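You operate a simulated robot arm through the tools that you are given. There is no shell and no other tool.

You run a simulated two-armed robot. Do the job below in one go: nothing can be reset, and whatever is moved stays where it is left.

TASK
At the cabinet panel, pump up the truck's air without stalling the generator.
Fine: charge breaker off, air breaker and air switch on, wait till the AIR lamp goes out, air switch off, charge breaker on again. Where these are worked on the way, their far stop is far enough and under half their travel is too little: air switch.

Only the result counts: the job must be done as asked and must still hold three seconds after the hand-in. Knocking over, shifting, dropping, spilling or breaking anything else fails it.

THE ROBOT
Two 7-joint arms with fingered hands on one trunk that stands fixed in place. Base frame: the origin is at the foot of the trunk, x ahead of it, y to its left, z up. Units: mm, degrees, N and s.
The left shoulder is at [70, 145, 1068], the right one opposite. With the tool pointing down near the work surface each hand reaches from about 100 to 620 mm from the base axis, measured 20 degrees to its own side. Payload 3.5 kg a hand.
The tool frame of a hand sits at the grasp point between the pads (the TCP): z along the fingers, y along the line on which they close. The tips reach 25 mm beyond it. The gripper opens to 88 mm. The gripper's body begins 29 mm behind the TCP. The gripper is a hand of 4 fingers: y runs from the thumb to the fingers, the wrist lies at [-13, -97, -162] in the tool frame, and closing takes about 1.5 s.
Orientation is that of the tool frame in the base frame, as a unit quaternion [x, y, z, w]. With the fingers straight down and the wrist toward the robot, the tool's x, y and z point along [0, 1, 0], [1, 0, 0] and [0, 0, -1] of the base frame.

THE INTERFACE
- The arms move only by the tool apply_moves. It takes "left_moves", "right_moves" or both (then of equal length, played together; a hand with none holds still); each is a list of rows, each a list of 7 numbers: the shift along the base's x, y, z in mm, then the turn, a rotation vector about the base's x, y, z in degrees, then the finger opening in mm, from 0 to 88. In form: [[dx, dy, dz, ax, ay, az, gripper], ...]. A call has 1 to 20 rows; each row is the pose to reach, as a shift and turn from the pose commanded when the call began. Each row takes 0.2 s and may step no farther than 50 mm and 8.6 degrees from the row before; otherwise, or with a gripper value out of range, the whole call is refused. Where a pose cannot be reached the arm comes as near as it can. A force on the tool above 40 N (or 10 N above the force at the start of the call, whichever is more), or a blocked arm, ends the call early, and 0.2 s more pass. The fingers move at their own pace (about 45 mm/s each) and stop on an object; they squeeze with about 30 N. The grip force told is the motor's: it shows also when the fingers shut on nothing. Time passes only in rows, and 0.2 s behind the last, so rows that repeat a pose let the fingers close. It gives the time, the measured TCP pose, the force on the tool (base axes), the opening and the grip force at its end, in the units of the frame above (readings bear some noise), with the torque about the TCP (base axes, N m) and any sound that the robot's microphone picked up.
- Cameras (640 x 400 px; columns grow to the right, rows downward): "scene" is now at [123.5, 34.9, 1362.2]; the picture's right is [0.47, -0.88, 0.00], its down [-0.72, -0.38, -0.57] and it looks along [0.50, 0.27, -0.82] (base axes); focal length 352 px, centre (320, 200). "left" rides on the left gripper at [-64, -83, -98] in its tool frame; the picture's right is [-0.62, -0.37, 0.69], its down [0.71, -0.63, 0.30] and it looks along [0.32, 0.68, 0.65] (tool axes); focal length 265 px, centre (320, 200). "right" rides on the right gripper at [64, -83, -98] in its tool frame; the picture's right is [-0.62, 0.37, -0.69], its down [-0.71, -0.63, 0.30] and it looks along [-0.32, 0.68, 0.65] (tool axes); focal length 265 px, centre (320, 200). There is no depth. A picture from a camera that has moved, and an enlarged one, comes with that camera's place and axes in the base frame and with its lens. The place of the scene camera against the robot may be out by one fixed shift of up to 12 mm in any direction.
- get_image(camera): a new picture of that camera. The clock stands still meanwhile.
- raise_lower(by): slides the trunk up (or, below 0, down) by that many mm; the arms and the scene camera ride with it, the base frame stays. It gives what a move gives, with no picture.
- grasp_type(shape, hand): the hand has 4 fingers and takes this shape, open, in about a second: jaw (thumb against the fingers, like two jaws); tri (thumb and two fingers); tip (a fingertip pinch); poke (one finger out to press); point (the index stretched); flat (the hand flat); cup (the hand cupped); fist (a fist). The gripper value then closes the fingers along that shape, each until it touches; the sizes above hold for jaw. It gives what a move gives, with no picture.
- head_to(pan, tilt): turns the head with the scene camera to pan (to the left, within 86 degrees either way) and tilt (down, from -29 to 69), counted from straight ahead of the robot. It gives what a move gives.
- zoom(camera, box): a new picture of the part [left, top, right, bottom] of that camera's present view, enlarged. The clock stands still meanwhile.
- sign_off(): hands the job in; it is judged then, once.

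Nothing tells you positions but the pictures and the camera data. Unless the task says otherwise, let go and move clear before handing in.

The tools are called after "Call:" as name(argument=value, ...) on one line, values as JSON. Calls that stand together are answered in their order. apply_moves: Moves the arms, as the interface text tells. Its arguments: {"type":"object","properties":{"left_moves":{"type":"array","items":{"type":"array","items":{"type":"number"}}},"right_moves":{"type":"array","items":{"type":"array","items":{"type":"number"}}}},"required":[]} The other tools are called the same way: raise_lower (by) slides the trunk up or down; grasp_type (shape, hand) gives the hand a shape; head_to (pan, tilt) turns the head that bears the scene camera; get_image (camera) takes a picture; zoom (camera, box) takes an enlarged picture of a part of a camera's view; sign_off () hands the job in.

At the start:

```text
clock: 0.0
left_position: [306.9, 368.2, 808.5]
left_tool_rot: [0.707, 0.707, 0.0, 0.0]
left_force: [0.1, 0.2, -0.4]
left_torque: [-0.04, -0.01, -0.01]
left_gripper_width: 87.8
left_grasp_force: 0.1
left_shape: jaw
right_position: [517.8, 98.2, 785.0]
right_tool_rot: [0.708, 0.706, 0.0, 0.0]
right_force: [0.0, 0.3, -0.4]
right_torque: [-0.02, 0.01, 0.0]
right_gripper_width: 87.7
right_grasp_force: 0.0
right_shape: jaw
trunk travel left (down, up): [-632.0, 208.0]
head pan, tilt: [28.0, 55.1]
```

scene: 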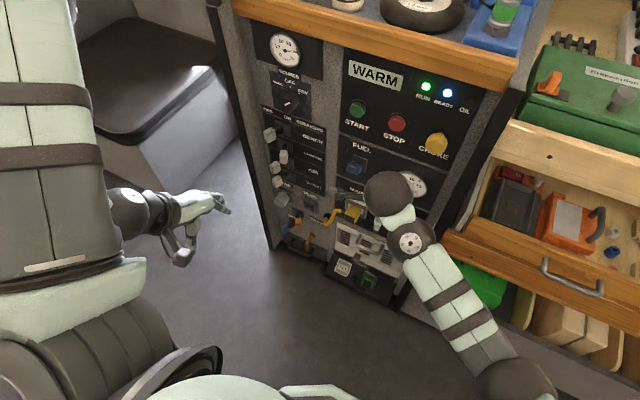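
right: 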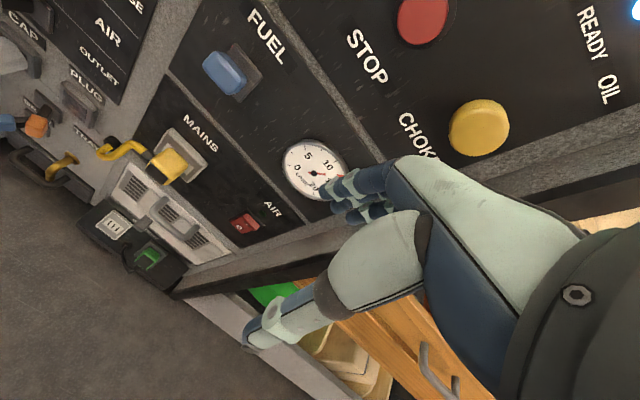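
left: 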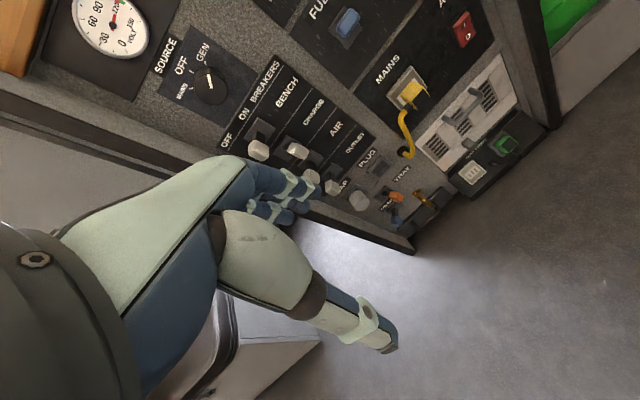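

I see a cabinet panel with a breaker column (BENCH, CHARGE, AIR, OUTLET), source knob, fuel, mains and a red AIR rocker. I'll look closer before moving.

Call:
zoom(camera="scene", box=[220, 20, 380, 120])

Call:
zoom(camera="scene", box=[240, 100, 400, 200])

Call:
zoom(camera="scene", box=[260, 160, 420, 310])

Call:
zoom(camera="left", box=[160, 40, 420, 220])

Call:
zoom(camera="right", box=[0, 60, 360, 290])

Call:
zoom(camera="left", box=[340, 0, 560, 200])

```text
4.00 times, centred on (300, 70) of scene
camera zoom: at [123.5, 34.9, 1362.2], right [0.47, -0.88, 0.0], down [-0.72, -0.38, -0.57], along [0.5, 0.27, -0.82], focal length 1406 px, centre (400, 720)
```

zoom: 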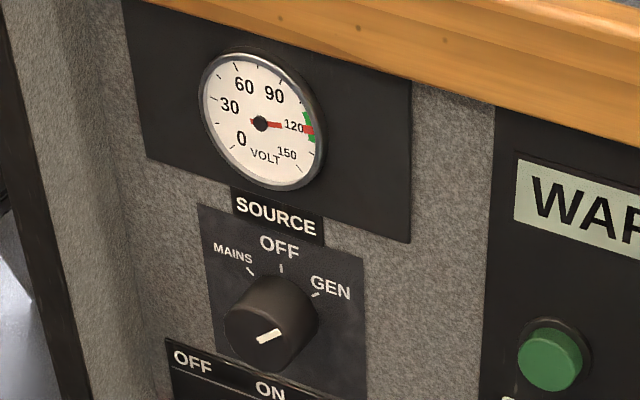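

```text
4.00 times, centred on (320, 150) of scene
camera zoom: at [123.5, 34.9, 1362.2], right [0.47, -0.88, 0.0], down [-0.72, -0.38, -0.57], along [0.5, 0.27, -0.82], focal length 1406 px, centre (320, 400)
```

zoom: 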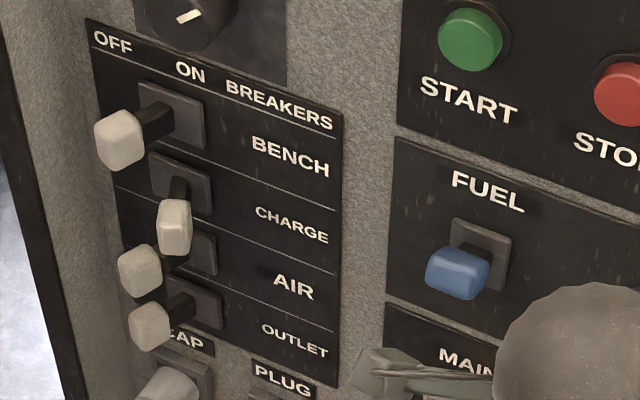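

```text
2.67 times, centred on (340, 235) of scene
camera zoom: at [123.5, 34.9, 1362.2], right [0.47, -0.88, 0.0], down [-0.72, -0.38, -0.57], along [0.5, 0.27, -0.82], focal length 937 px, centre (267, 107)
```

zoom: 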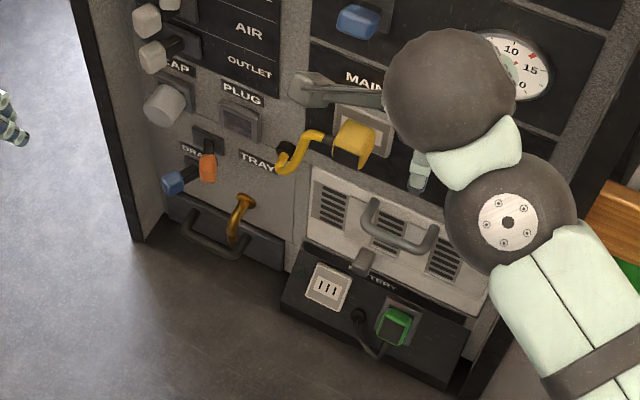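

```text
2.22 times, centred on (290, 130) of left
camera zoom: at [222.8, 304.0, 907.9], right [-0.37, -0.62, -0.69], down [-0.63, 0.71, -0.3], along [0.68, 0.32, -0.65], focal length 590 px, centre (387, 356)
```

zoom: 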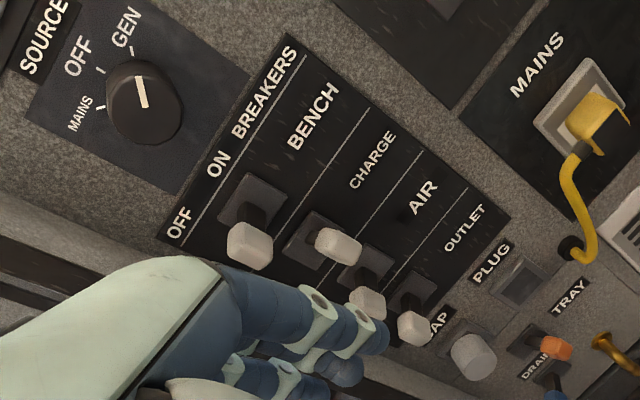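

```text
1.74 times, centred on (180, 175) of right
camera zoom: at [436.2, 164.0, 883.3], right [0.37, -0.62, 0.69], down [-0.63, -0.71, -0.3], along [0.68, -0.33, -0.65], focal length 462 px, centre (564, 244)
```

zoom: 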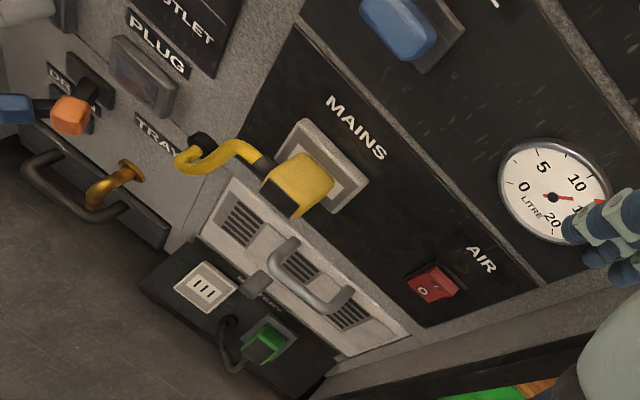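

```text
2.00 times, centred on (450, 100) of left
camera zoom: at [222.8, 304.0, 907.9], right [-0.37, -0.62, -0.69], down [-0.63, 0.71, -0.3], along [0.68, 0.32, -0.65], focal length 531 px, centre (60, 400)
```

zoom: 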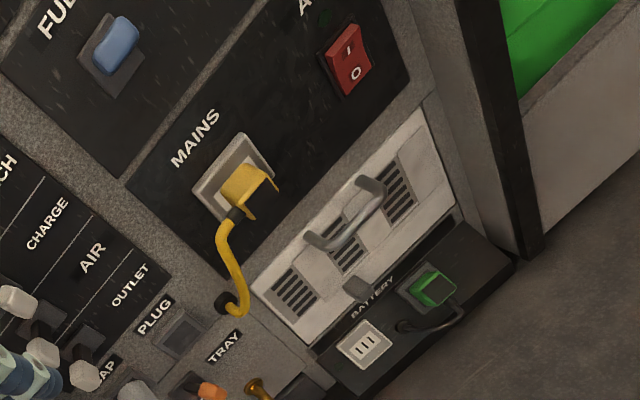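

The panel faces the robot roughly at x≈690, running along y. CHARGE is on (lever to the right), and the other breakers are off to the left. The right arm hides the AIR switch from the scene camera, so I'll draw it back and turn the hand forward to get better views.

Call:
apply_moves(right_moves=[[-20, -15, 0, 0, 0, 0, 88], [-40, -30, 0, 0, -8, 0, 88], [-60, -45, 0, 0, -16, 0, 88], [-80, -60, 0, 0, -24, 0, 88], [-100, -75, 0, 0, -32, 0, 88], [-120, -90, 0, 0, -40, 0, 88], [-140, -105, 0, 0, -48, 0, 88], [-160, -120, 0, 0, -56, 0, 88], [-160, -135, 0, 0, -64, 0, 88], [-160, -150, 0, 0, -72, 0, 88], [-160, -150, 0, 0, -80, 0, 88], [-160, -150, 0, 0, -85, 0, 88], [-160, -150, 0, 0, -90, 0, 88]])

```text
clock: 2.8
left_position: [306.0, 369.8, 808.9]
left_tool_rot: [0.708, 0.707, 0.0, 0.0]
left_force: [0.1, 0.1, 0.1]
left_torque: [0.0, 0.0, 0.01]
left_gripper_width: 87.6
left_grasp_force: 0.1
left_shape: jaw
right_position: [511.8, 15.7, 715.5]
right_tool_rot: [0.501, 0.496, 0.504, 0.499]
right_force: [-0.4, 0.5, -0.4]
right_torque: [0.0, 0.01, 0.02]
right_gripper_width: 87.7
right_grasp_force: 0.0
right_shape: jaw
right hand out of reach, approached as far as the arm can: row 6, 7, 8, 9, 10, 11, 12, 13
trunk travel left (down, up): [-632.0, 208.0]
head pan, tilt: [28.0, 55.1]
```

The right hand now points at the panel. Next I'll take fresh pictures.

Call:
get_image(camera="scene")

Call:
get_image(camera="right")

```text
taken
camera scene: at [123.3, 34.8, 1362.4], right [0.47, -0.88, 0.0], down [-0.72, -0.38, -0.57], along [0.51, 0.27, -0.82], focal length 352 px, centre (320, 200)
```

scene: 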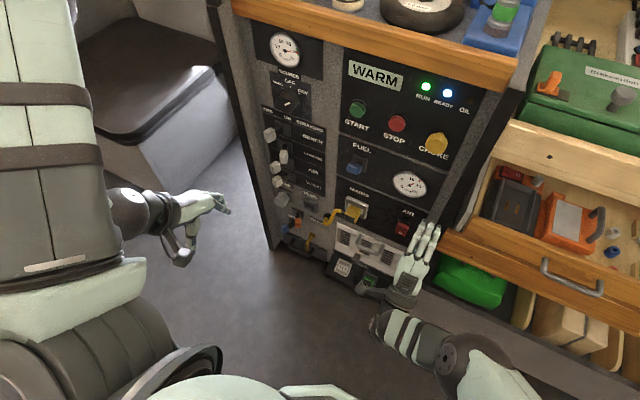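

```text
taken
camera right: at [415.3, 82.7, 632.2], right [-0.69, -0.62, 0.36], down [0.31, -0.71, -0.64], along [0.65, -0.33, 0.68], focal length 265 px, centre (320, 200)
```

right: 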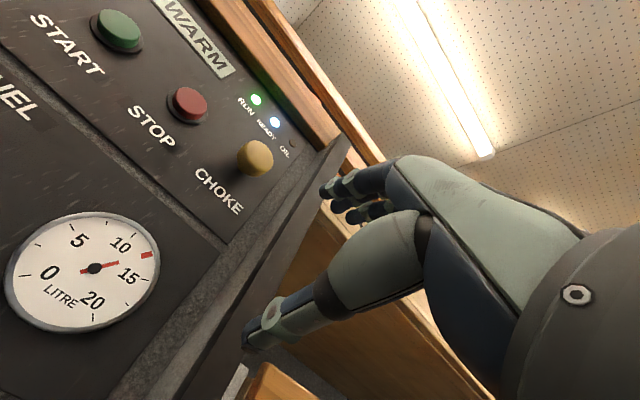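

The view is clear, and the AIR rocker is now visible to the scene camera. I'll lower the trunk to face the panel level.

Call:
raise_lower(by=-300)

Call:
get_image(camera="scene")

Call:
get_image(camera="right")

Call:
get_image(camera="left")

```text
clock: 5.8
left_position: [305.1, 369.7, 508.9]
left_tool_rot: [0.707, 0.707, 0.0, 0.0]
left_force: [0.0, 0.3, -0.9]
left_torque: [0.0, 0.02, -0.01]
left_gripper_width: 87.7
left_grasp_force: 0.1
left_shape: jaw
right_position: [509.1, 14.8, 410.5]
right_tool_rot: [0.502, 0.5, 0.499, 0.498]
right_force: [0.6, -0.1, -0.7]
right_torque: [-0.01, 0.04, -0.01]
right_gripper_width: 88.1
right_grasp_force: 0.0
right_shape: jaw
trunk travel left (down, up): [-332.0, 508.0]
head pan, tilt: [28.0, 55.1]
```

```text
taken
camera scene: at [123.3, 34.8, 1062.3], right [0.47, -0.88, 0.0], down [-0.72, -0.38, -0.57], along [0.5, 0.27, -0.82], focal length 352 px, centre (320, 200)
```

scene: 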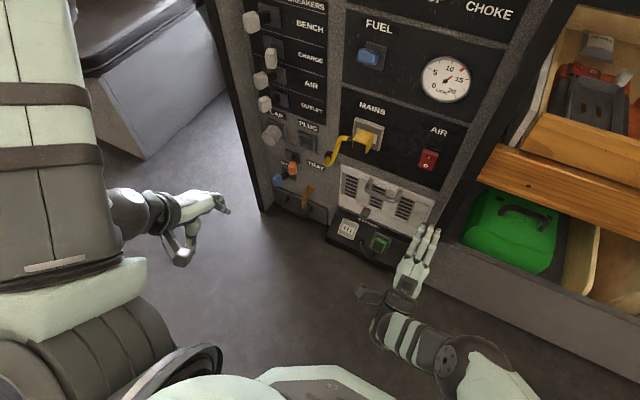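

```text
taken
camera right: at [410.8, 80.4, 327.2], right [-0.69, -0.62, 0.37], down [0.3, -0.71, -0.63], along [0.66, -0.33, 0.68], focal length 265 px, centre (320, 200)
```

right: 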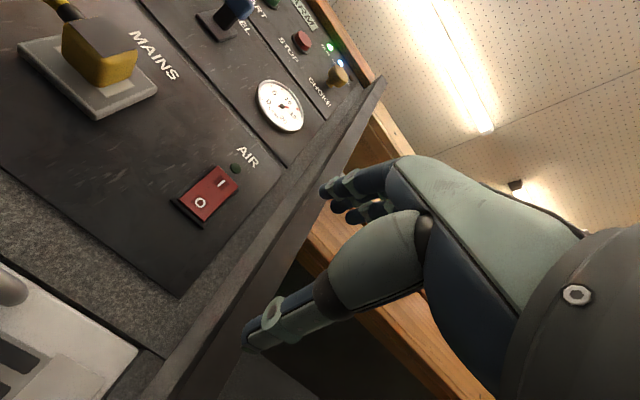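

```text
taken
camera left: at [222.7, 304.0, 607.9], right [-0.37, -0.62, -0.69], down [-0.63, 0.71, -0.3], along [0.68, 0.32, -0.65], focal length 265 px, centre (320, 200)
```

left: 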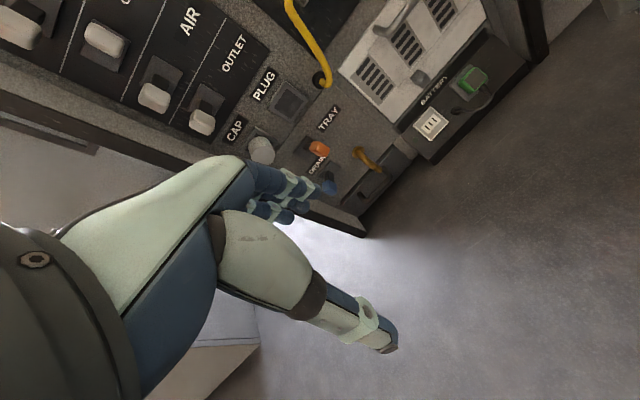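

The rocker and the unlit AIR lamp show well from below. I'll zoom in to fix their positions.

Call:
zoom(camera="right", box=[140, 120, 300, 220])

Call:
zoom(camera="scene", box=[360, 100, 480, 200])

Call:
zoom(camera="scene", box=[220, 0, 380, 120])

Call:
head_to(pan=20, tilt=35)

Call:
get_image(camera="scene")

```text
4.00 times, centred on (220, 170) of right
camera zoom: at [410.8, 80.4, 327.2], right [-0.69, -0.62, 0.37], down [0.3, -0.71, -0.63], along [0.66, -0.33, 0.68], focal length 1062 px, centre (720, 320)
```

zoom: 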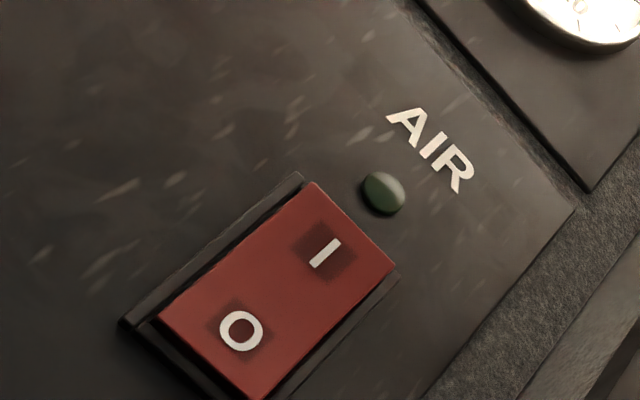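

```text
4.00 times, centred on (420, 150) of scene
camera zoom: at [123.3, 34.8, 1062.3], right [0.47, -0.88, 0.0], down [-0.72, -0.38, -0.57], along [0.5, 0.27, -0.82], focal length 1406 px, centre (-80, 400)
```

zoom: 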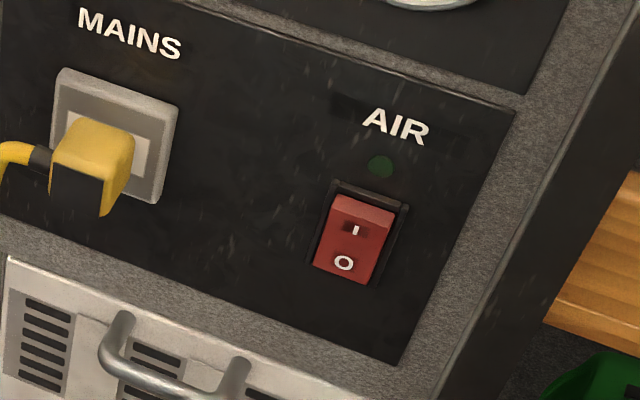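

```text
3.33 times, centred on (300, 60) of scene
camera zoom: at [123.3, 34.8, 1062.3], right [0.47, -0.88, 0.0], down [-0.72, -0.38, -0.57], along [0.5, 0.27, -0.82], focal length 1172 px, centre (387, 667)
```

zoom: 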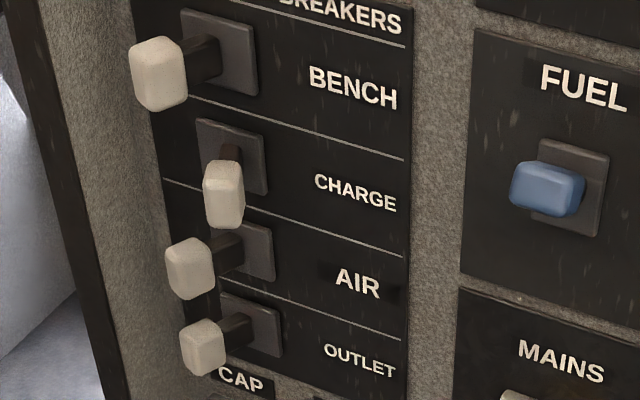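

```text
clock: 6.6
left_position: [305.9, 369.6, 507.7]
left_tool_rot: [0.707, 0.707, -0.001, 0.001]
left_force: [0.0, 0.1, 0.0]
left_torque: [0.02, 0.0, -0.03]
left_gripper_width: 87.6
left_grasp_force: 0.1
left_shape: jaw
right_position: [508.4, 13.7, 409.4]
right_tool_rot: [0.502, 0.501, 0.499, 0.497]
right_force: [0.1, 0.7, 0.0]
right_torque: [0.02, -0.04, 0.0]
right_gripper_width: 87.7
right_grasp_force: 0.2
right_shape: jaw
trunk travel left (down, up): [-332.0, 508.0]
head pan, tilt: [20.0, 35.0]
```

```text
taken
camera scene: at [142.6, 31.2, 1090.6], right [0.34, -0.94, 0.0], down [-0.54, -0.2, -0.82], along [0.77, 0.28, -0.57], focal length 352 px, centre (320, 200)
```

scene: 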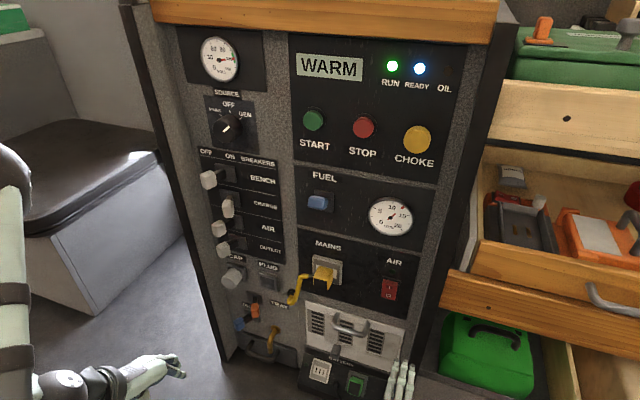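

I now have a full overview and estimate the rocker near [676, 65, 484]. Next I'll measure the breaker levers from two views.

Call:
zoom(camera="left", box=[0, 0, 240, 150])

Call:
zoom(camera="scene", box=[180, 140, 300, 260])

Call:
zoom(camera="scene", box=[280, 230, 440, 330])

```text
2.67 times, centred on (120, 75) of left
camera zoom: at [222.8, 304.0, 607.9], right [-0.37, -0.62, -0.69], down [-0.63, 0.71, -0.3], along [0.68, 0.32, -0.65], focal length 708 px, centre (853, 533)
```

zoom: 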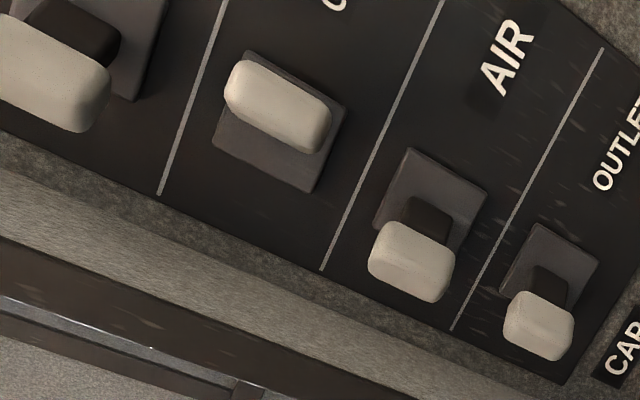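

```text
3.33 times, centred on (240, 200) of scene
camera zoom: at [142.6, 31.2, 1090.6], right [0.34, -0.94, 0.0], down [-0.54, -0.2, -0.82], along [0.77, 0.28, -0.57], focal length 1172 px, centre (587, 200)
```

zoom: 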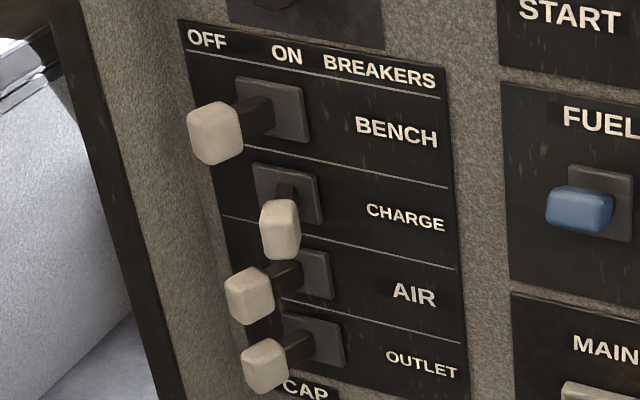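

```text
4.00 times, centred on (360, 280) of scene
camera zoom: at [142.6, 31.2, 1090.6], right [0.34, -0.94, 0.0], down [-0.54, -0.2, -0.82], along [0.77, 0.28, -0.57], focal length 1406 px, centre (160, -120)
```

zoom: 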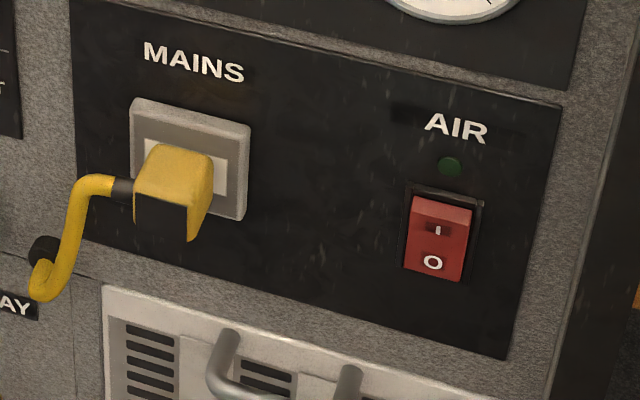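

The grips measure as CHARGE ≈[653, 429, 637] (on) and AIR ≈[654, 467, 569] (off, left). OUTLET is at z≈500 and BENCH at z≈705, and travel is about 38 mm in y. I'll set both hands to poke and turn the left hand forward, still well short of the panel.

Call:
grasp_type(hand="left", shape="poke")

Call:
grasp_type(hand="right", shape="poke")

Call:
apply_moves(left_moves=[[15, -5, 0, 0, -8, 0, 88], [30, -10, 10, 0, -16, 0, 88], [45, -15, 20, 0, -24, 0, 88], [60, -20, 30, 0, -32, 0, 88], [80, -20, 45, 0, -40, 0, 88], [100, -20, 60, 0, -48, 0, 88], [120, -20, 75, 0, -56, 0, 88], [140, -20, 90, 0, -64, 0, 88], [160, -20, 100, 0, -72, 0, 88], [180, -20, 110, 0, -80, 0, 88], [200, -20, 120, 0, -85, 0, 88], [220, -20, 130, 0, -90, 0, 88]])

Call:
get_image(camera="scene")

Call:
get_image(camera="left")

Call:
get_image(camera="right")

```text
clock: 7.5
left_position: [306.4, 369.2, 507.7]
left_tool_rot: [0.707, 0.707, 0.0, 0.0]
left_force: [0.1, 0.7, -1.2]
left_torque: [0.0, 0.01, -0.02]
left_gripper_width: 0.1
left_grasp_force: 0.0
left_shape: poke
right_position: [508.3, 14.9, 411.4]
right_tool_rot: [0.503, 0.501, 0.498, 0.497]
right_force: [-0.1, 0.0, 0.0]
right_torque: [-0.02, 0.0, -0.05]
right_gripper_width: 87.8
right_grasp_force: 0.0
right_shape: jaw
trunk travel left (down, up): [-332.0, 508.0]
head pan, tilt: [20.0, 35.0]
```

```text
clock: 8.4
left_position: [306.0, 368.6, 508.2]
left_tool_rot: [0.707, 0.707, 0.001, -0.001]
left_force: [-0.3, -0.6, -0.2]
left_torque: [-0.02, 0.02, 0.01]
left_gripper_width: 0.1
left_grasp_force: 0.1
left_shape: poke
right_position: [507.8, 13.6, 409.4]
right_tool_rot: [0.503, 0.502, 0.499, 0.496]
right_force: [0.8, -0.2, 0.2]
right_torque: [-0.02, -0.01, 0.03]
right_gripper_width: 0.1
right_grasp_force: 0.1
right_shape: poke
trunk travel left (down, up): [-332.0, 508.0]
head pan, tilt: [20.0, 35.0]
```

```text
clock: 11.0
left_position: [503.2, 354.9, 635.6]
left_tool_rot: [0.5, 0.499, 0.5, 0.5]
left_force: [0.1, -0.7, -0.5]
left_torque: [0.01, 0.0, 0.01]
left_gripper_width: 0.1
left_grasp_force: 0.1
left_shape: poke
left hand out of reach, approached as far as the arm can: row 12
right_position: [507.4, 15.1, 410.3]
right_tool_rot: [0.503, 0.5, 0.498, 0.498]
right_force: [-0.8, -0.3, -0.2]
right_torque: [-0.04, -0.01, -0.01]
right_gripper_width: 0.1
right_grasp_force: 0.1
right_shape: poke
trunk travel left (down, up): [-332.0, 508.0]
head pan, tilt: [20.0, 35.0]
```

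```text
taken
camera scene: at [142.6, 31.5, 1090.7], right [0.34, -0.94, 0.0], down [-0.54, -0.2, -0.82], along [0.77, 0.28, -0.57], focal length 352 px, centre (320, 200)
```

scene: 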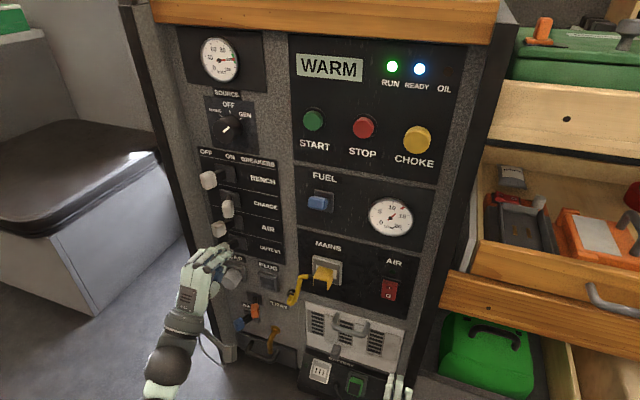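

```text
taken
camera left: at [405.2, 290.4, 552.8], right [0.69, -0.62, -0.37], down [0.31, 0.72, -0.63], along [0.65, 0.32, 0.69], focal length 265 px, centre (320, 200)
```

left: 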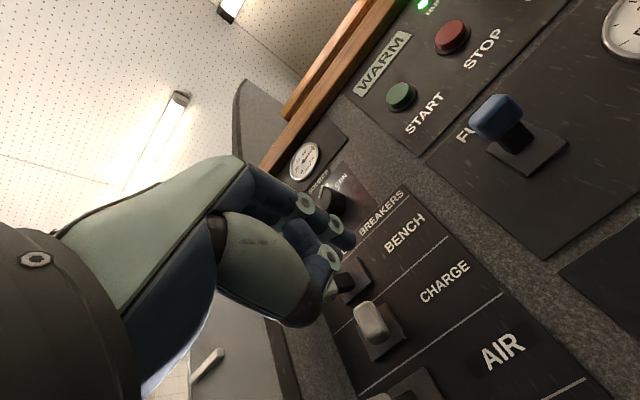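

```text
taken
camera right: at [410.4, 80.3, 326.7], right [-0.69, -0.62, 0.37], down [0.3, -0.71, -0.63], along [0.66, -0.33, 0.68], focal length 265 px, centre (320, 200)
```

right: 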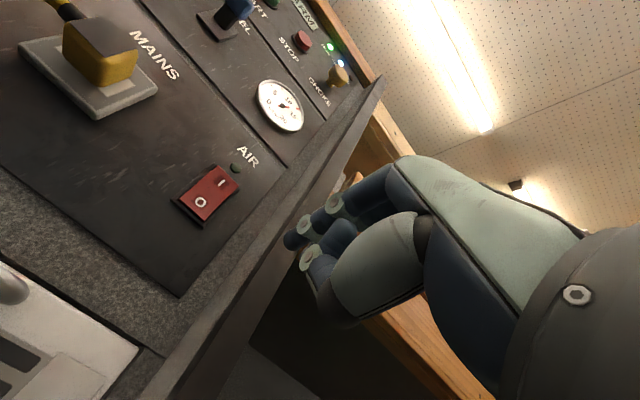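

The left hand is near its reach limit at this angle, so lowering the trunk or pitching the hand may help. First I'll zoom in to see the poke finger and work out where its tip is.

Call:
zoom(camera="scene", box=[140, 220, 300, 340])

Call:
zoom(camera="left", box=[220, 140, 420, 350])

Call:
zoom(camera="right", box=[220, 140, 420, 350])

```text
3.33 times, centred on (220, 280) of scene
camera zoom: at [142.6, 31.5, 1090.7], right [0.34, -0.94, 0.0], down [-0.54, -0.2, -0.82], along [0.77, 0.28, -0.57], focal length 1172 px, centre (653, -67)
```

zoom: 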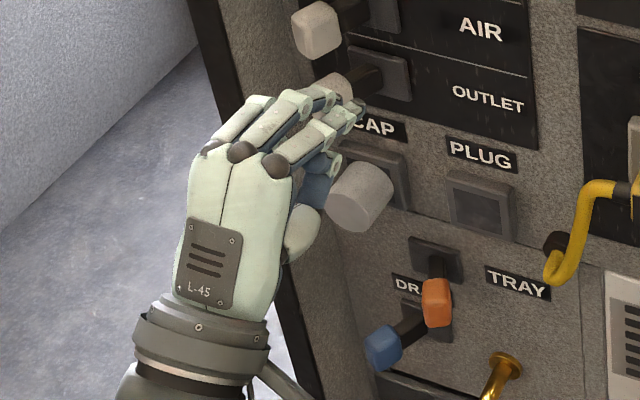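

```text
1.90 times, centred on (320, 245) of left
camera zoom: at [405.2, 290.4, 552.8], right [0.69, -0.62, -0.37], down [0.31, 0.72, -0.63], along [0.65, 0.32, 0.69], focal length 506 px, centre (320, 114)
```

zoom: 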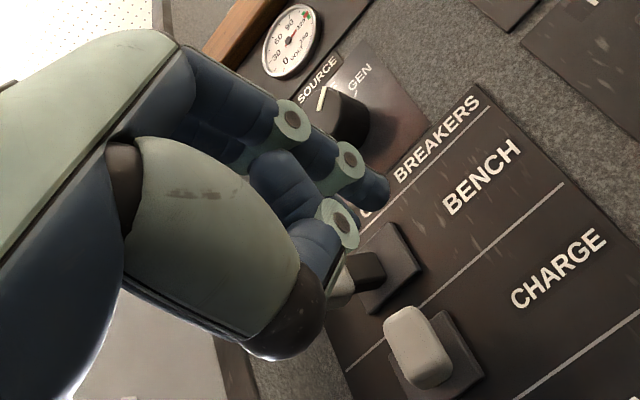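

```text
1.90 times, centred on (320, 245) of right
camera zoom: at [410.4, 80.3, 326.7], right [-0.69, -0.62, 0.37], down [0.3, -0.71, -0.63], along [0.66, -0.33, 0.68], focal length 506 px, centre (320, 114)
```

zoom: 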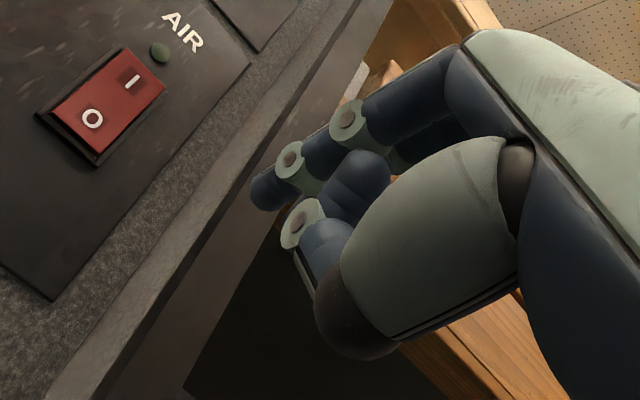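

The poke finger's tip sits about 27 mm ahead of the TCP, but the curled fingers are close behind it. I'll check whether "point" gives a longer stretched index.

Call:
grasp_type(hand="left", shape="point")

Call:
zoom(camera="scene", box=[140, 220, 300, 340])

Call:
zoom(camera="left", box=[220, 140, 420, 350])

```text
clock: 11.9
left_position: [502.9, 354.7, 634.7]
left_tool_rot: [0.5, 0.501, 0.5, 0.499]
left_force: [0.2, 0.5, 0.3]
left_torque: [-0.02, -0.01, 0.01]
left_gripper_width: 0.0
left_grasp_force: 0.0
left_shape: point
right_position: [508.6, 14.5, 409.1]
right_tool_rot: [0.504, 0.501, 0.498, 0.497]
right_force: [-0.9, 0.0, 0.1]
right_torque: [0.02, 0.01, -0.01]
right_gripper_width: 0.1
right_grasp_force: 0.0
right_shape: poke
trunk travel left (down, up): [-332.0, 508.0]
head pan, tilt: [20.0, 35.0]
```

```text
3.33 times, centred on (220, 280) of scene
camera zoom: at [142.6, 31.2, 1090.6], right [0.34, -0.94, 0.0], down [-0.54, -0.2, -0.82], along [0.77, 0.28, -0.57], focal length 1172 px, centre (653, -67)
```

zoom: 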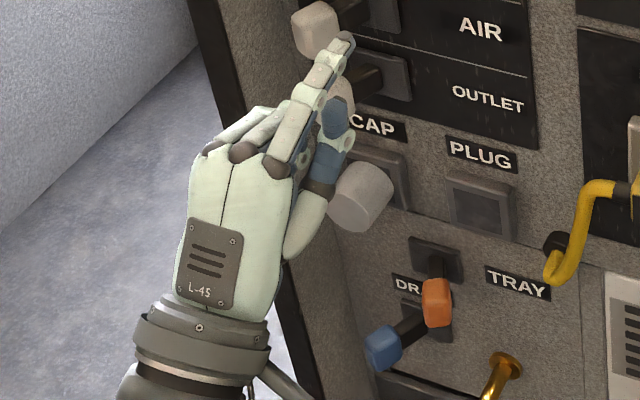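

```text
1.90 times, centred on (320, 245) of left
camera zoom: at [404.9, 289.9, 552.8], right [0.69, -0.62, -0.37], down [0.3, 0.71, -0.63], along [0.65, 0.32, 0.68], focal length 506 px, centre (320, 114)
```

zoom: 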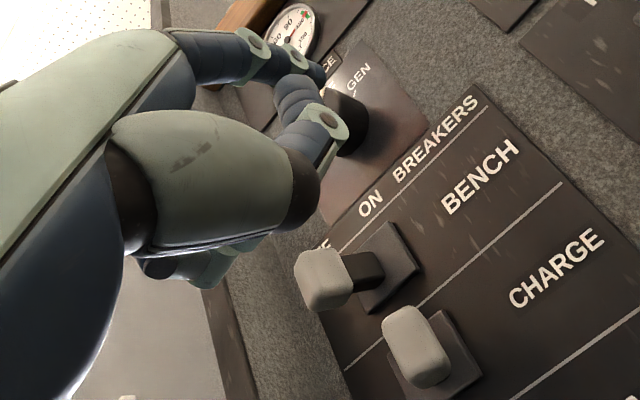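

With "point", the stretched index tip lies at about tool [-13, 61, 25]. Pitching the hand 40° down makes the finger point straight ahead with the wrist behind it, which also helps reach. I'll move to a stand-off to the right of the CHARGE grip.

Call:
apply_moves(left_moves=[[0, 5, -5, 0, 8, 0, 0], [5, 10, -10, 0, 16, 0, 0], [10, 20, -18, 0, 24, 0, 0], [15, 30, -25, 0, 32, 0, 0], [20, 40, -29, 0, 40, 0, 0], [25, 48, -29, 0, 40, 0, 0]])

Call:
get_image(camera="scene")

Call:
get_image(camera="left")

```text
clock: 13.3
left_position: [526.6, 403.2, 607.6]
left_tool_rot: [0.641, 0.641, 0.298, 0.299]
left_force: [-0.7, -0.1, 0.1]
left_torque: [-0.03, 0.01, 0.0]
left_gripper_width: 0.0
left_grasp_force: 0.1
left_shape: point
right_position: [507.4, 14.9, 408.6]
right_tool_rot: [0.503, 0.501, 0.499, 0.497]
right_force: [1.0, 0.1, -0.6]
right_torque: [0.02, -0.01, -0.01]
right_gripper_width: 0.0
right_grasp_force: 0.0
right_shape: poke
trunk travel left (down, up): [-332.0, 508.0]
head pan, tilt: [20.0, 35.0]
```

```text
taken
camera scene: at [142.6, 31.2, 1090.6], right [0.34, -0.94, 0.0], down [-0.54, -0.2, -0.82], along [0.77, 0.28, -0.57], focal length 352 px, centre (320, 200)
```

scene: 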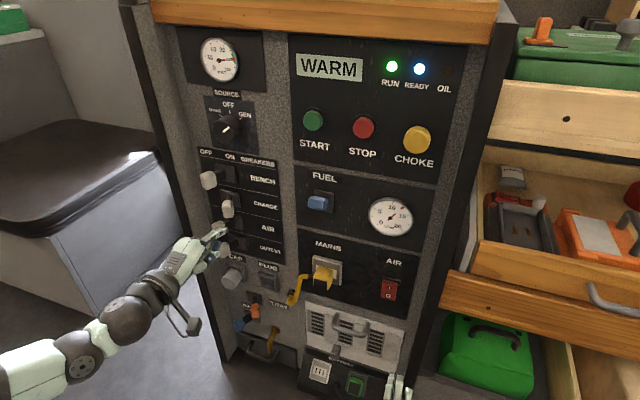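

```text
taken
camera left: at [399.5, 337.9, 607.4], right [0.29, -0.62, -0.73], down [-0.17, 0.71, -0.68], along [0.94, 0.32, 0.1], focal length 265 px, centre (320, 200)
```

left: 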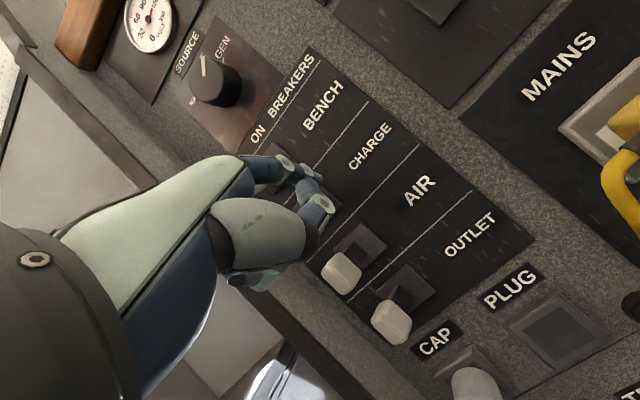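

The hand is at the stand-off with the finger pointing forward. I'll check the tip against the CHARGE grip in both views.

Call:
zoom(camera="scene", box=[160, 160, 280, 260])

Call:
zoom(camera="left", box=[220, 100, 400, 240])

```text
4.00 times, centred on (220, 210) of scene
camera zoom: at [142.6, 31.2, 1090.6], right [0.34, -0.94, 0.0], down [-0.54, -0.2, -0.82], along [0.77, 0.28, -0.57], focal length 1406 px, centre (720, 160)
```

zoom: 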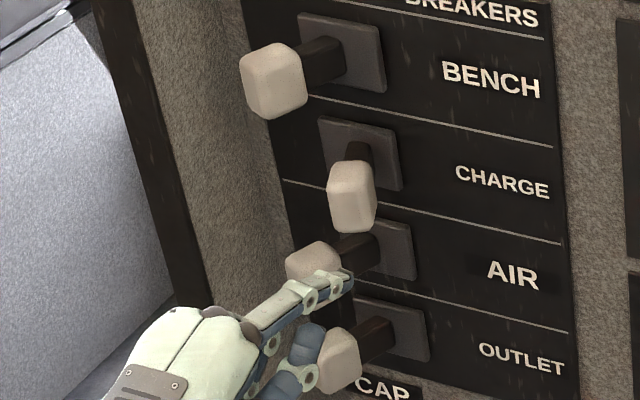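

```text
2.86 times, centred on (310, 170) of left
camera zoom: at [399.5, 337.9, 607.4], right [0.29, -0.62, -0.73], down [-0.17, 0.71, -0.68], along [0.94, 0.32, 0.1], focal length 758 px, centre (349, 286)
```

zoom: 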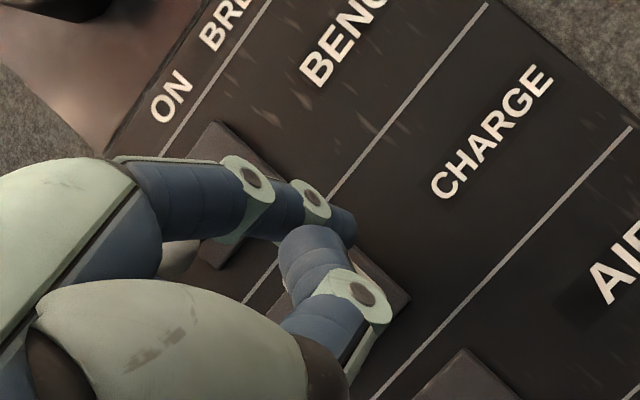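

The tip is at about [592, 391, 638], level with and just right of the CHARGE grip. I'll advance beside the grip and check.

Call:
apply_moves(left_moves=[[20, 0, 0, 0, 0, 0, 0], [40, 0, 0, 0, 0, 0, 0], [55, 0, 0, 0, 0, 0, 0], [66, 0, 0, 0, 0, 0, 0], [66, 0, 0, 0, 0, 0, 0]])

Call:
zoom(camera="scene", box=[160, 160, 280, 260])

Call:
zoom(camera="left", box=[220, 100, 400, 240])

```text
clock: 14.5
left_position: [547.6, 403.3, 606.3]
left_tool_rot: [0.641, 0.641, 0.299, 0.298]
left_force: [0.7, -1.0, 0.1]
left_torque: [0.04, 0.0, -0.01]
left_gripper_width: 0.1
left_grasp_force: 0.0
left_shape: point
left hand out of reach, approached as far as the arm can: row 2, 3, 4, 5
right_position: [508.2, 16.0, 409.1]
right_tool_rot: [0.503, 0.501, 0.499, 0.497]
right_force: [0.0, 0.0, 1.1]
right_torque: [-0.02, 0.01, 0.02]
right_gripper_width: 0.0
right_grasp_force: 0.0
right_shape: poke
trunk travel left (down, up): [-332.0, 508.0]
head pan, tilt: [20.0, 35.0]
```

```text
4.00 times, centred on (220, 210) of scene
camera zoom: at [142.6, 31.2, 1090.6], right [0.34, -0.94, 0.0], down [-0.54, -0.2, -0.82], along [0.77, 0.28, -0.57], focal length 1406 px, centre (720, 160)
```

zoom: 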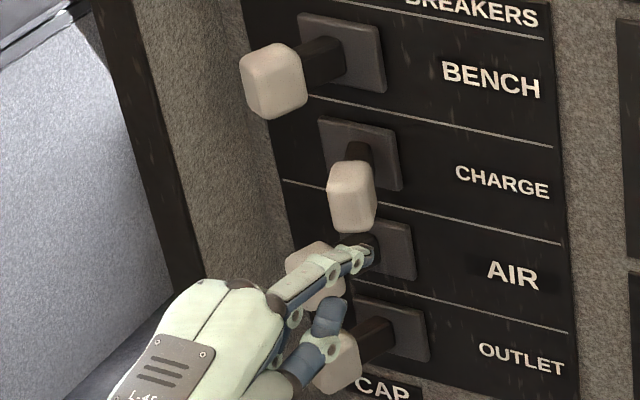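

```text
2.86 times, centred on (310, 170) of left
camera zoom: at [419.6, 338.3, 607.9], right [0.29, -0.62, -0.73], down [-0.17, 0.71, -0.68], along [0.94, 0.32, 0.1], focal length 758 px, centre (349, 286)
```

zoom: 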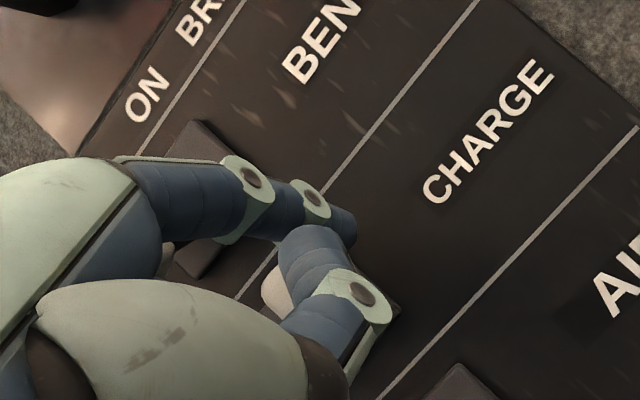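

The left arm runs out of reach at TCP x≈548 with the shoulder this low. I'll back off, raise the trunk so the upper arm can hang with the forearm pointing forward, and come back down to the same height.

Call:
apply_moves(left_moves=[[-25, 0, 0, 0, 0, 0, 0], [-50, -10, 0, 0, 0, 0, 0]])

Call:
raise_lower(by=200)

Call:
apply_moves(left_moves=[[0, 0, -40, 0, 0, 0, 0], [0, 0, -80, 0, 0, 0, 0], [0, 0, -120, 0, 0, 0, 0], [0, 0, -160, 0, 0, 0, 0], [0, 0, -195, 0, 0, 0, 0], [0, 0, -200, 0, 0, 0, 0]])

Call:
get_image(camera="scene")

```text
clock: 15.1
left_position: [500.4, 391.5, 607.5]
left_tool_rot: [0.641, 0.64, 0.3, 0.299]
left_force: [0.3, -1.2, -0.1]
left_torque: [0.0, 0.05, -0.02]
left_gripper_width: 0.0
left_grasp_force: 0.0
left_shape: point
right_position: [507.1, 12.9, 409.7]
right_tool_rot: [0.503, 0.5, 0.498, 0.498]
right_force: [-0.3, 0.7, -0.3]
right_torque: [-0.02, 0.03, 0.01]
right_gripper_width: 0.0
right_grasp_force: 0.1
right_shape: poke
trunk travel left (down, up): [-332.0, 508.0]
head pan, tilt: [20.0, 35.0]
```

```text
clock: 17.3
left_position: [499.6, 391.4, 806.9]
left_tool_rot: [0.64, 0.641, 0.3, 0.299]
left_force: [0.3, -0.5, -0.4]
left_torque: [0.02, -0.01, -0.03]
left_gripper_width: 0.1
left_grasp_force: 0.1
left_shape: point
right_position: [507.8, 14.7, 609.5]
right_tool_rot: [0.504, 0.501, 0.498, 0.497]
right_force: [0.2, -1.4, 0.6]
right_torque: [-0.02, 0.01, -0.01]
right_gripper_width: 0.0
right_grasp_force: 0.0
right_shape: poke
trunk travel left (down, up): [-532.0, 308.0]
head pan, tilt: [20.0, 35.0]
```

```text
clock: 18.7
left_position: [501.6, 393.1, 606.3]
left_tool_rot: [0.641, 0.641, 0.298, 0.3]
left_force: [-0.1, -0.2, 0.0]
left_torque: [0.01, 0.01, -0.02]
left_gripper_width: 0.0
left_grasp_force: 0.1
left_shape: point
right_position: [509.3, 14.2, 609.0]
right_tool_rot: [0.503, 0.501, 0.499, 0.497]
right_force: [0.3, 0.9, -0.8]
right_torque: [0.0, -0.04, 0.05]
right_gripper_width: 0.1
right_grasp_force: 0.1
right_shape: poke
trunk travel left (down, up): [-532.0, 308.0]
head pan, tilt: [20.0, 35.0]
```

```text
taken
camera scene: at [142.6, 31.1, 1290.7], right [0.34, -0.94, 0.0], down [-0.54, -0.2, -0.82], along [0.77, 0.28, -0.57], focal length 352 px, centre (320, 200)
```

scene: 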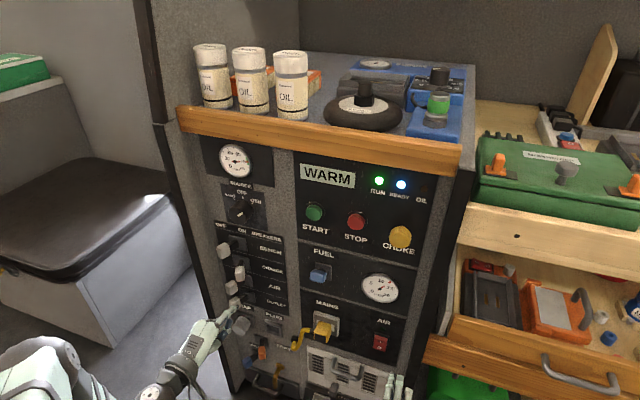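

The hand is back in front of the row, and I'll try the advance again.

Call:
apply_moves(left_moves=[[25, 4, 0, 0, 0, 0, 0], [50, 8, 0, 0, 0, 0, 0], [70, 10, 0, 0, 0, 0, 0], [85, 10, 0, 0, 0, 0, 0], [95, 10, 0, 0, 0, 0, 0], [95, 10, 0, 0, 0, 0, 0]])

Call:
get_image(camera="scene")

Call:
get_image(camera="left")

```text
clock: 20.1
left_position: [595.4, 401.0, 606.5]
left_tool_rot: [0.641, 0.641, 0.299, 0.298]
left_force: [-0.4, 0.3, -0.4]
left_torque: [-0.01, 0.0, -0.01]
left_gripper_width: 0.0
left_grasp_force: 0.1
left_shape: point
right_position: [507.5, 14.0, 609.5]
right_tool_rot: [0.503, 0.501, 0.499, 0.497]
right_force: [0.0, 0.2, -0.7]
right_torque: [0.02, 0.01, -0.01]
right_gripper_width: 0.1
right_grasp_force: 0.0
right_shape: poke
trunk travel left (down, up): [-532.0, 308.0]
head pan, tilt: [20.0, 35.0]
```

```text
taken
camera scene: at [142.6, 31.2, 1290.7], right [0.34, -0.94, 0.0], down [-0.54, -0.2, -0.82], along [0.77, 0.28, -0.57], focal length 352 px, centre (320, 200)
```

scene: 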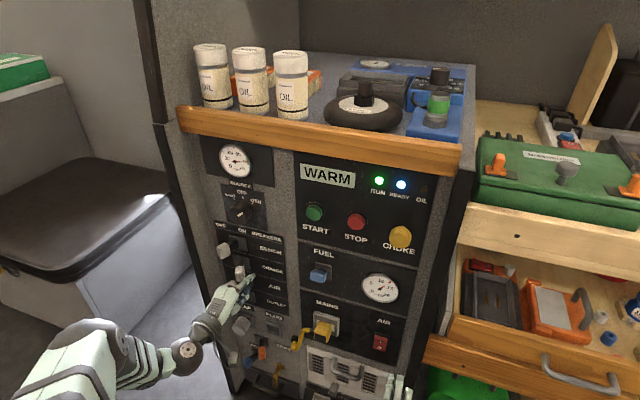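

```text
taken
camera left: at [466.4, 336.9, 607.5], right [0.29, -0.62, -0.73], down [-0.17, 0.71, -0.68], along [0.94, 0.32, 0.1], focal length 265 px, centre (320, 200)
```

left: 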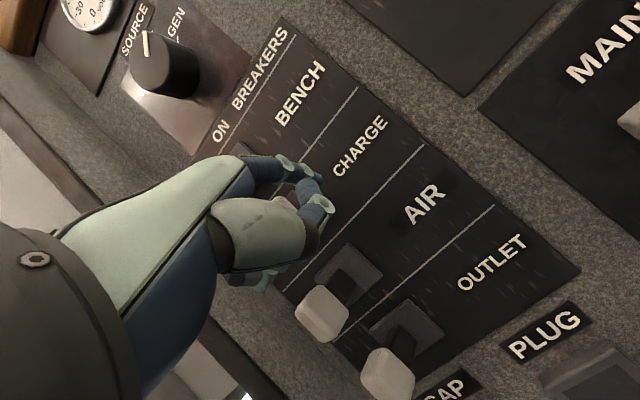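

Reach is fine now, so I'll zoom in to see the finger next to the CHARGE grip.

Call:
zoom(camera="scene", box=[190, 230, 290, 320])

Call:
zoom(camera="left", box=[220, 110, 380, 250])

```text
4.44 times, centred on (240, 275) of scene
camera zoom: at [142.6, 31.2, 1290.7], right [0.34, -0.94, 0.0], down [-0.54, -0.2, -0.82], along [0.77, 0.28, -0.57], focal length 1562 px, centre (676, -133)
```

zoom: 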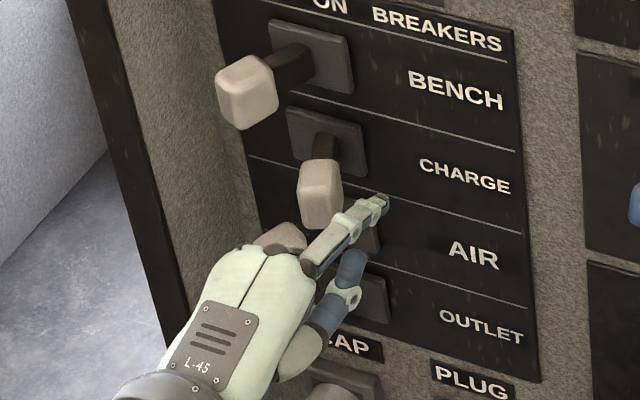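

```text
2.86 times, centred on (300, 180) of left
camera zoom: at [466.4, 336.9, 607.5], right [0.29, -0.62, -0.73], down [-0.17, 0.71, -0.68], along [0.94, 0.32, 0.1], focal length 758 px, centre (377, 257)
```

zoom: 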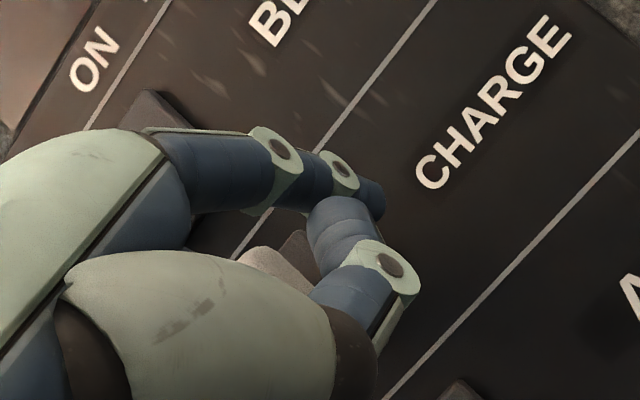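

The fingertip is at about [658, 390, 637], beside the CHARGE grip, whose right face is near y≈417. I'll push it left to OFF.

Call:
apply_moves(left_moves=[[0, 8, 0, 0, 0, 0, 0], [0, 16, 0, 0, 0, 0, 0], [0, 24, 0, 0, 0, 0, 0], [0, 32, 0, 0, 0, 0, 0], [0, 40, 0, 0, 0, 0, 0], [0, 48, 0, 0, 0, 0, 0], [0, 54, 0, 0, 0, 0, 0], [0, 58, 0, 0, 0, 0, 0]])

Call:
zoom(camera="scene", box=[190, 230, 290, 320])

Call:
zoom(camera="left", box=[220, 110, 380, 250])

```text
clock: 21.9
left_position: [593.9, 459.5, 606.7]
left_tool_rot: [0.642, 0.64, 0.298, 0.299]
left_force: [0.3, -2.9, 0.0]
left_torque: [0.1, 0.01, -0.11]
left_gripper_width: 0.0
left_grasp_force: 0.2
left_shape: point
right_position: [507.2, 14.0, 610.3]
right_tool_rot: [0.504, 0.501, 0.498, 0.497]
right_force: [0.4, -0.8, 0.3]
right_torque: [-0.01, 0.04, -0.02]
right_gripper_width: 0.0
right_grasp_force: 0.0
right_shape: poke
trunk travel left (down, up): [-532.0, 308.0]
head pan, tilt: [20.0, 35.0]
```

```text
4.44 times, centred on (240, 275) of scene
camera zoom: at [142.7, 30.8, 1290.6], right [0.34, -0.94, 0.0], down [-0.54, -0.2, -0.82], along [0.77, 0.28, -0.57], focal length 1562 px, centre (676, -133)
```

zoom: 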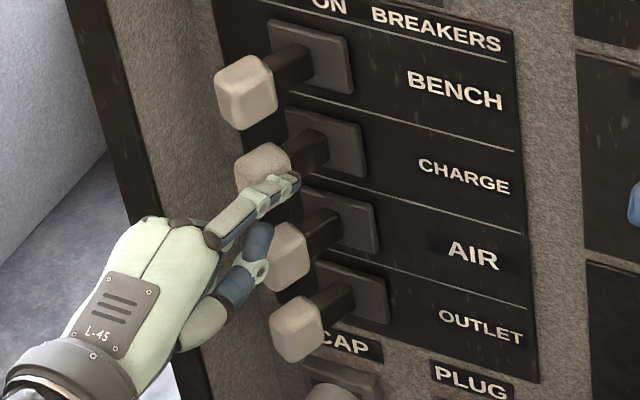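

```text
2.86 times, centred on (300, 180) of left
camera zoom: at [465.6, 394.0, 607.4], right [0.29, -0.62, -0.73], down [-0.17, 0.71, -0.68], along [0.94, 0.32, 0.1], focal length 758 px, centre (377, 257)
```

zoom: 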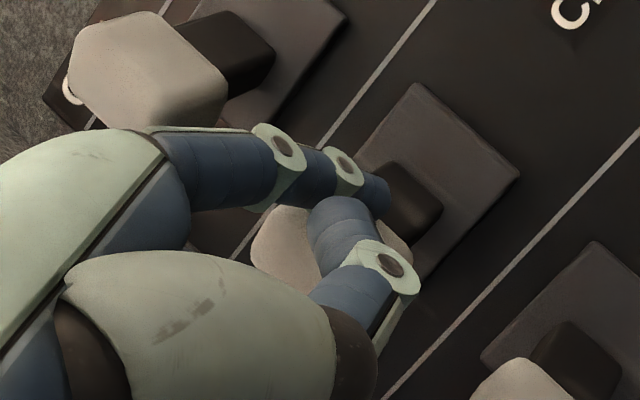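

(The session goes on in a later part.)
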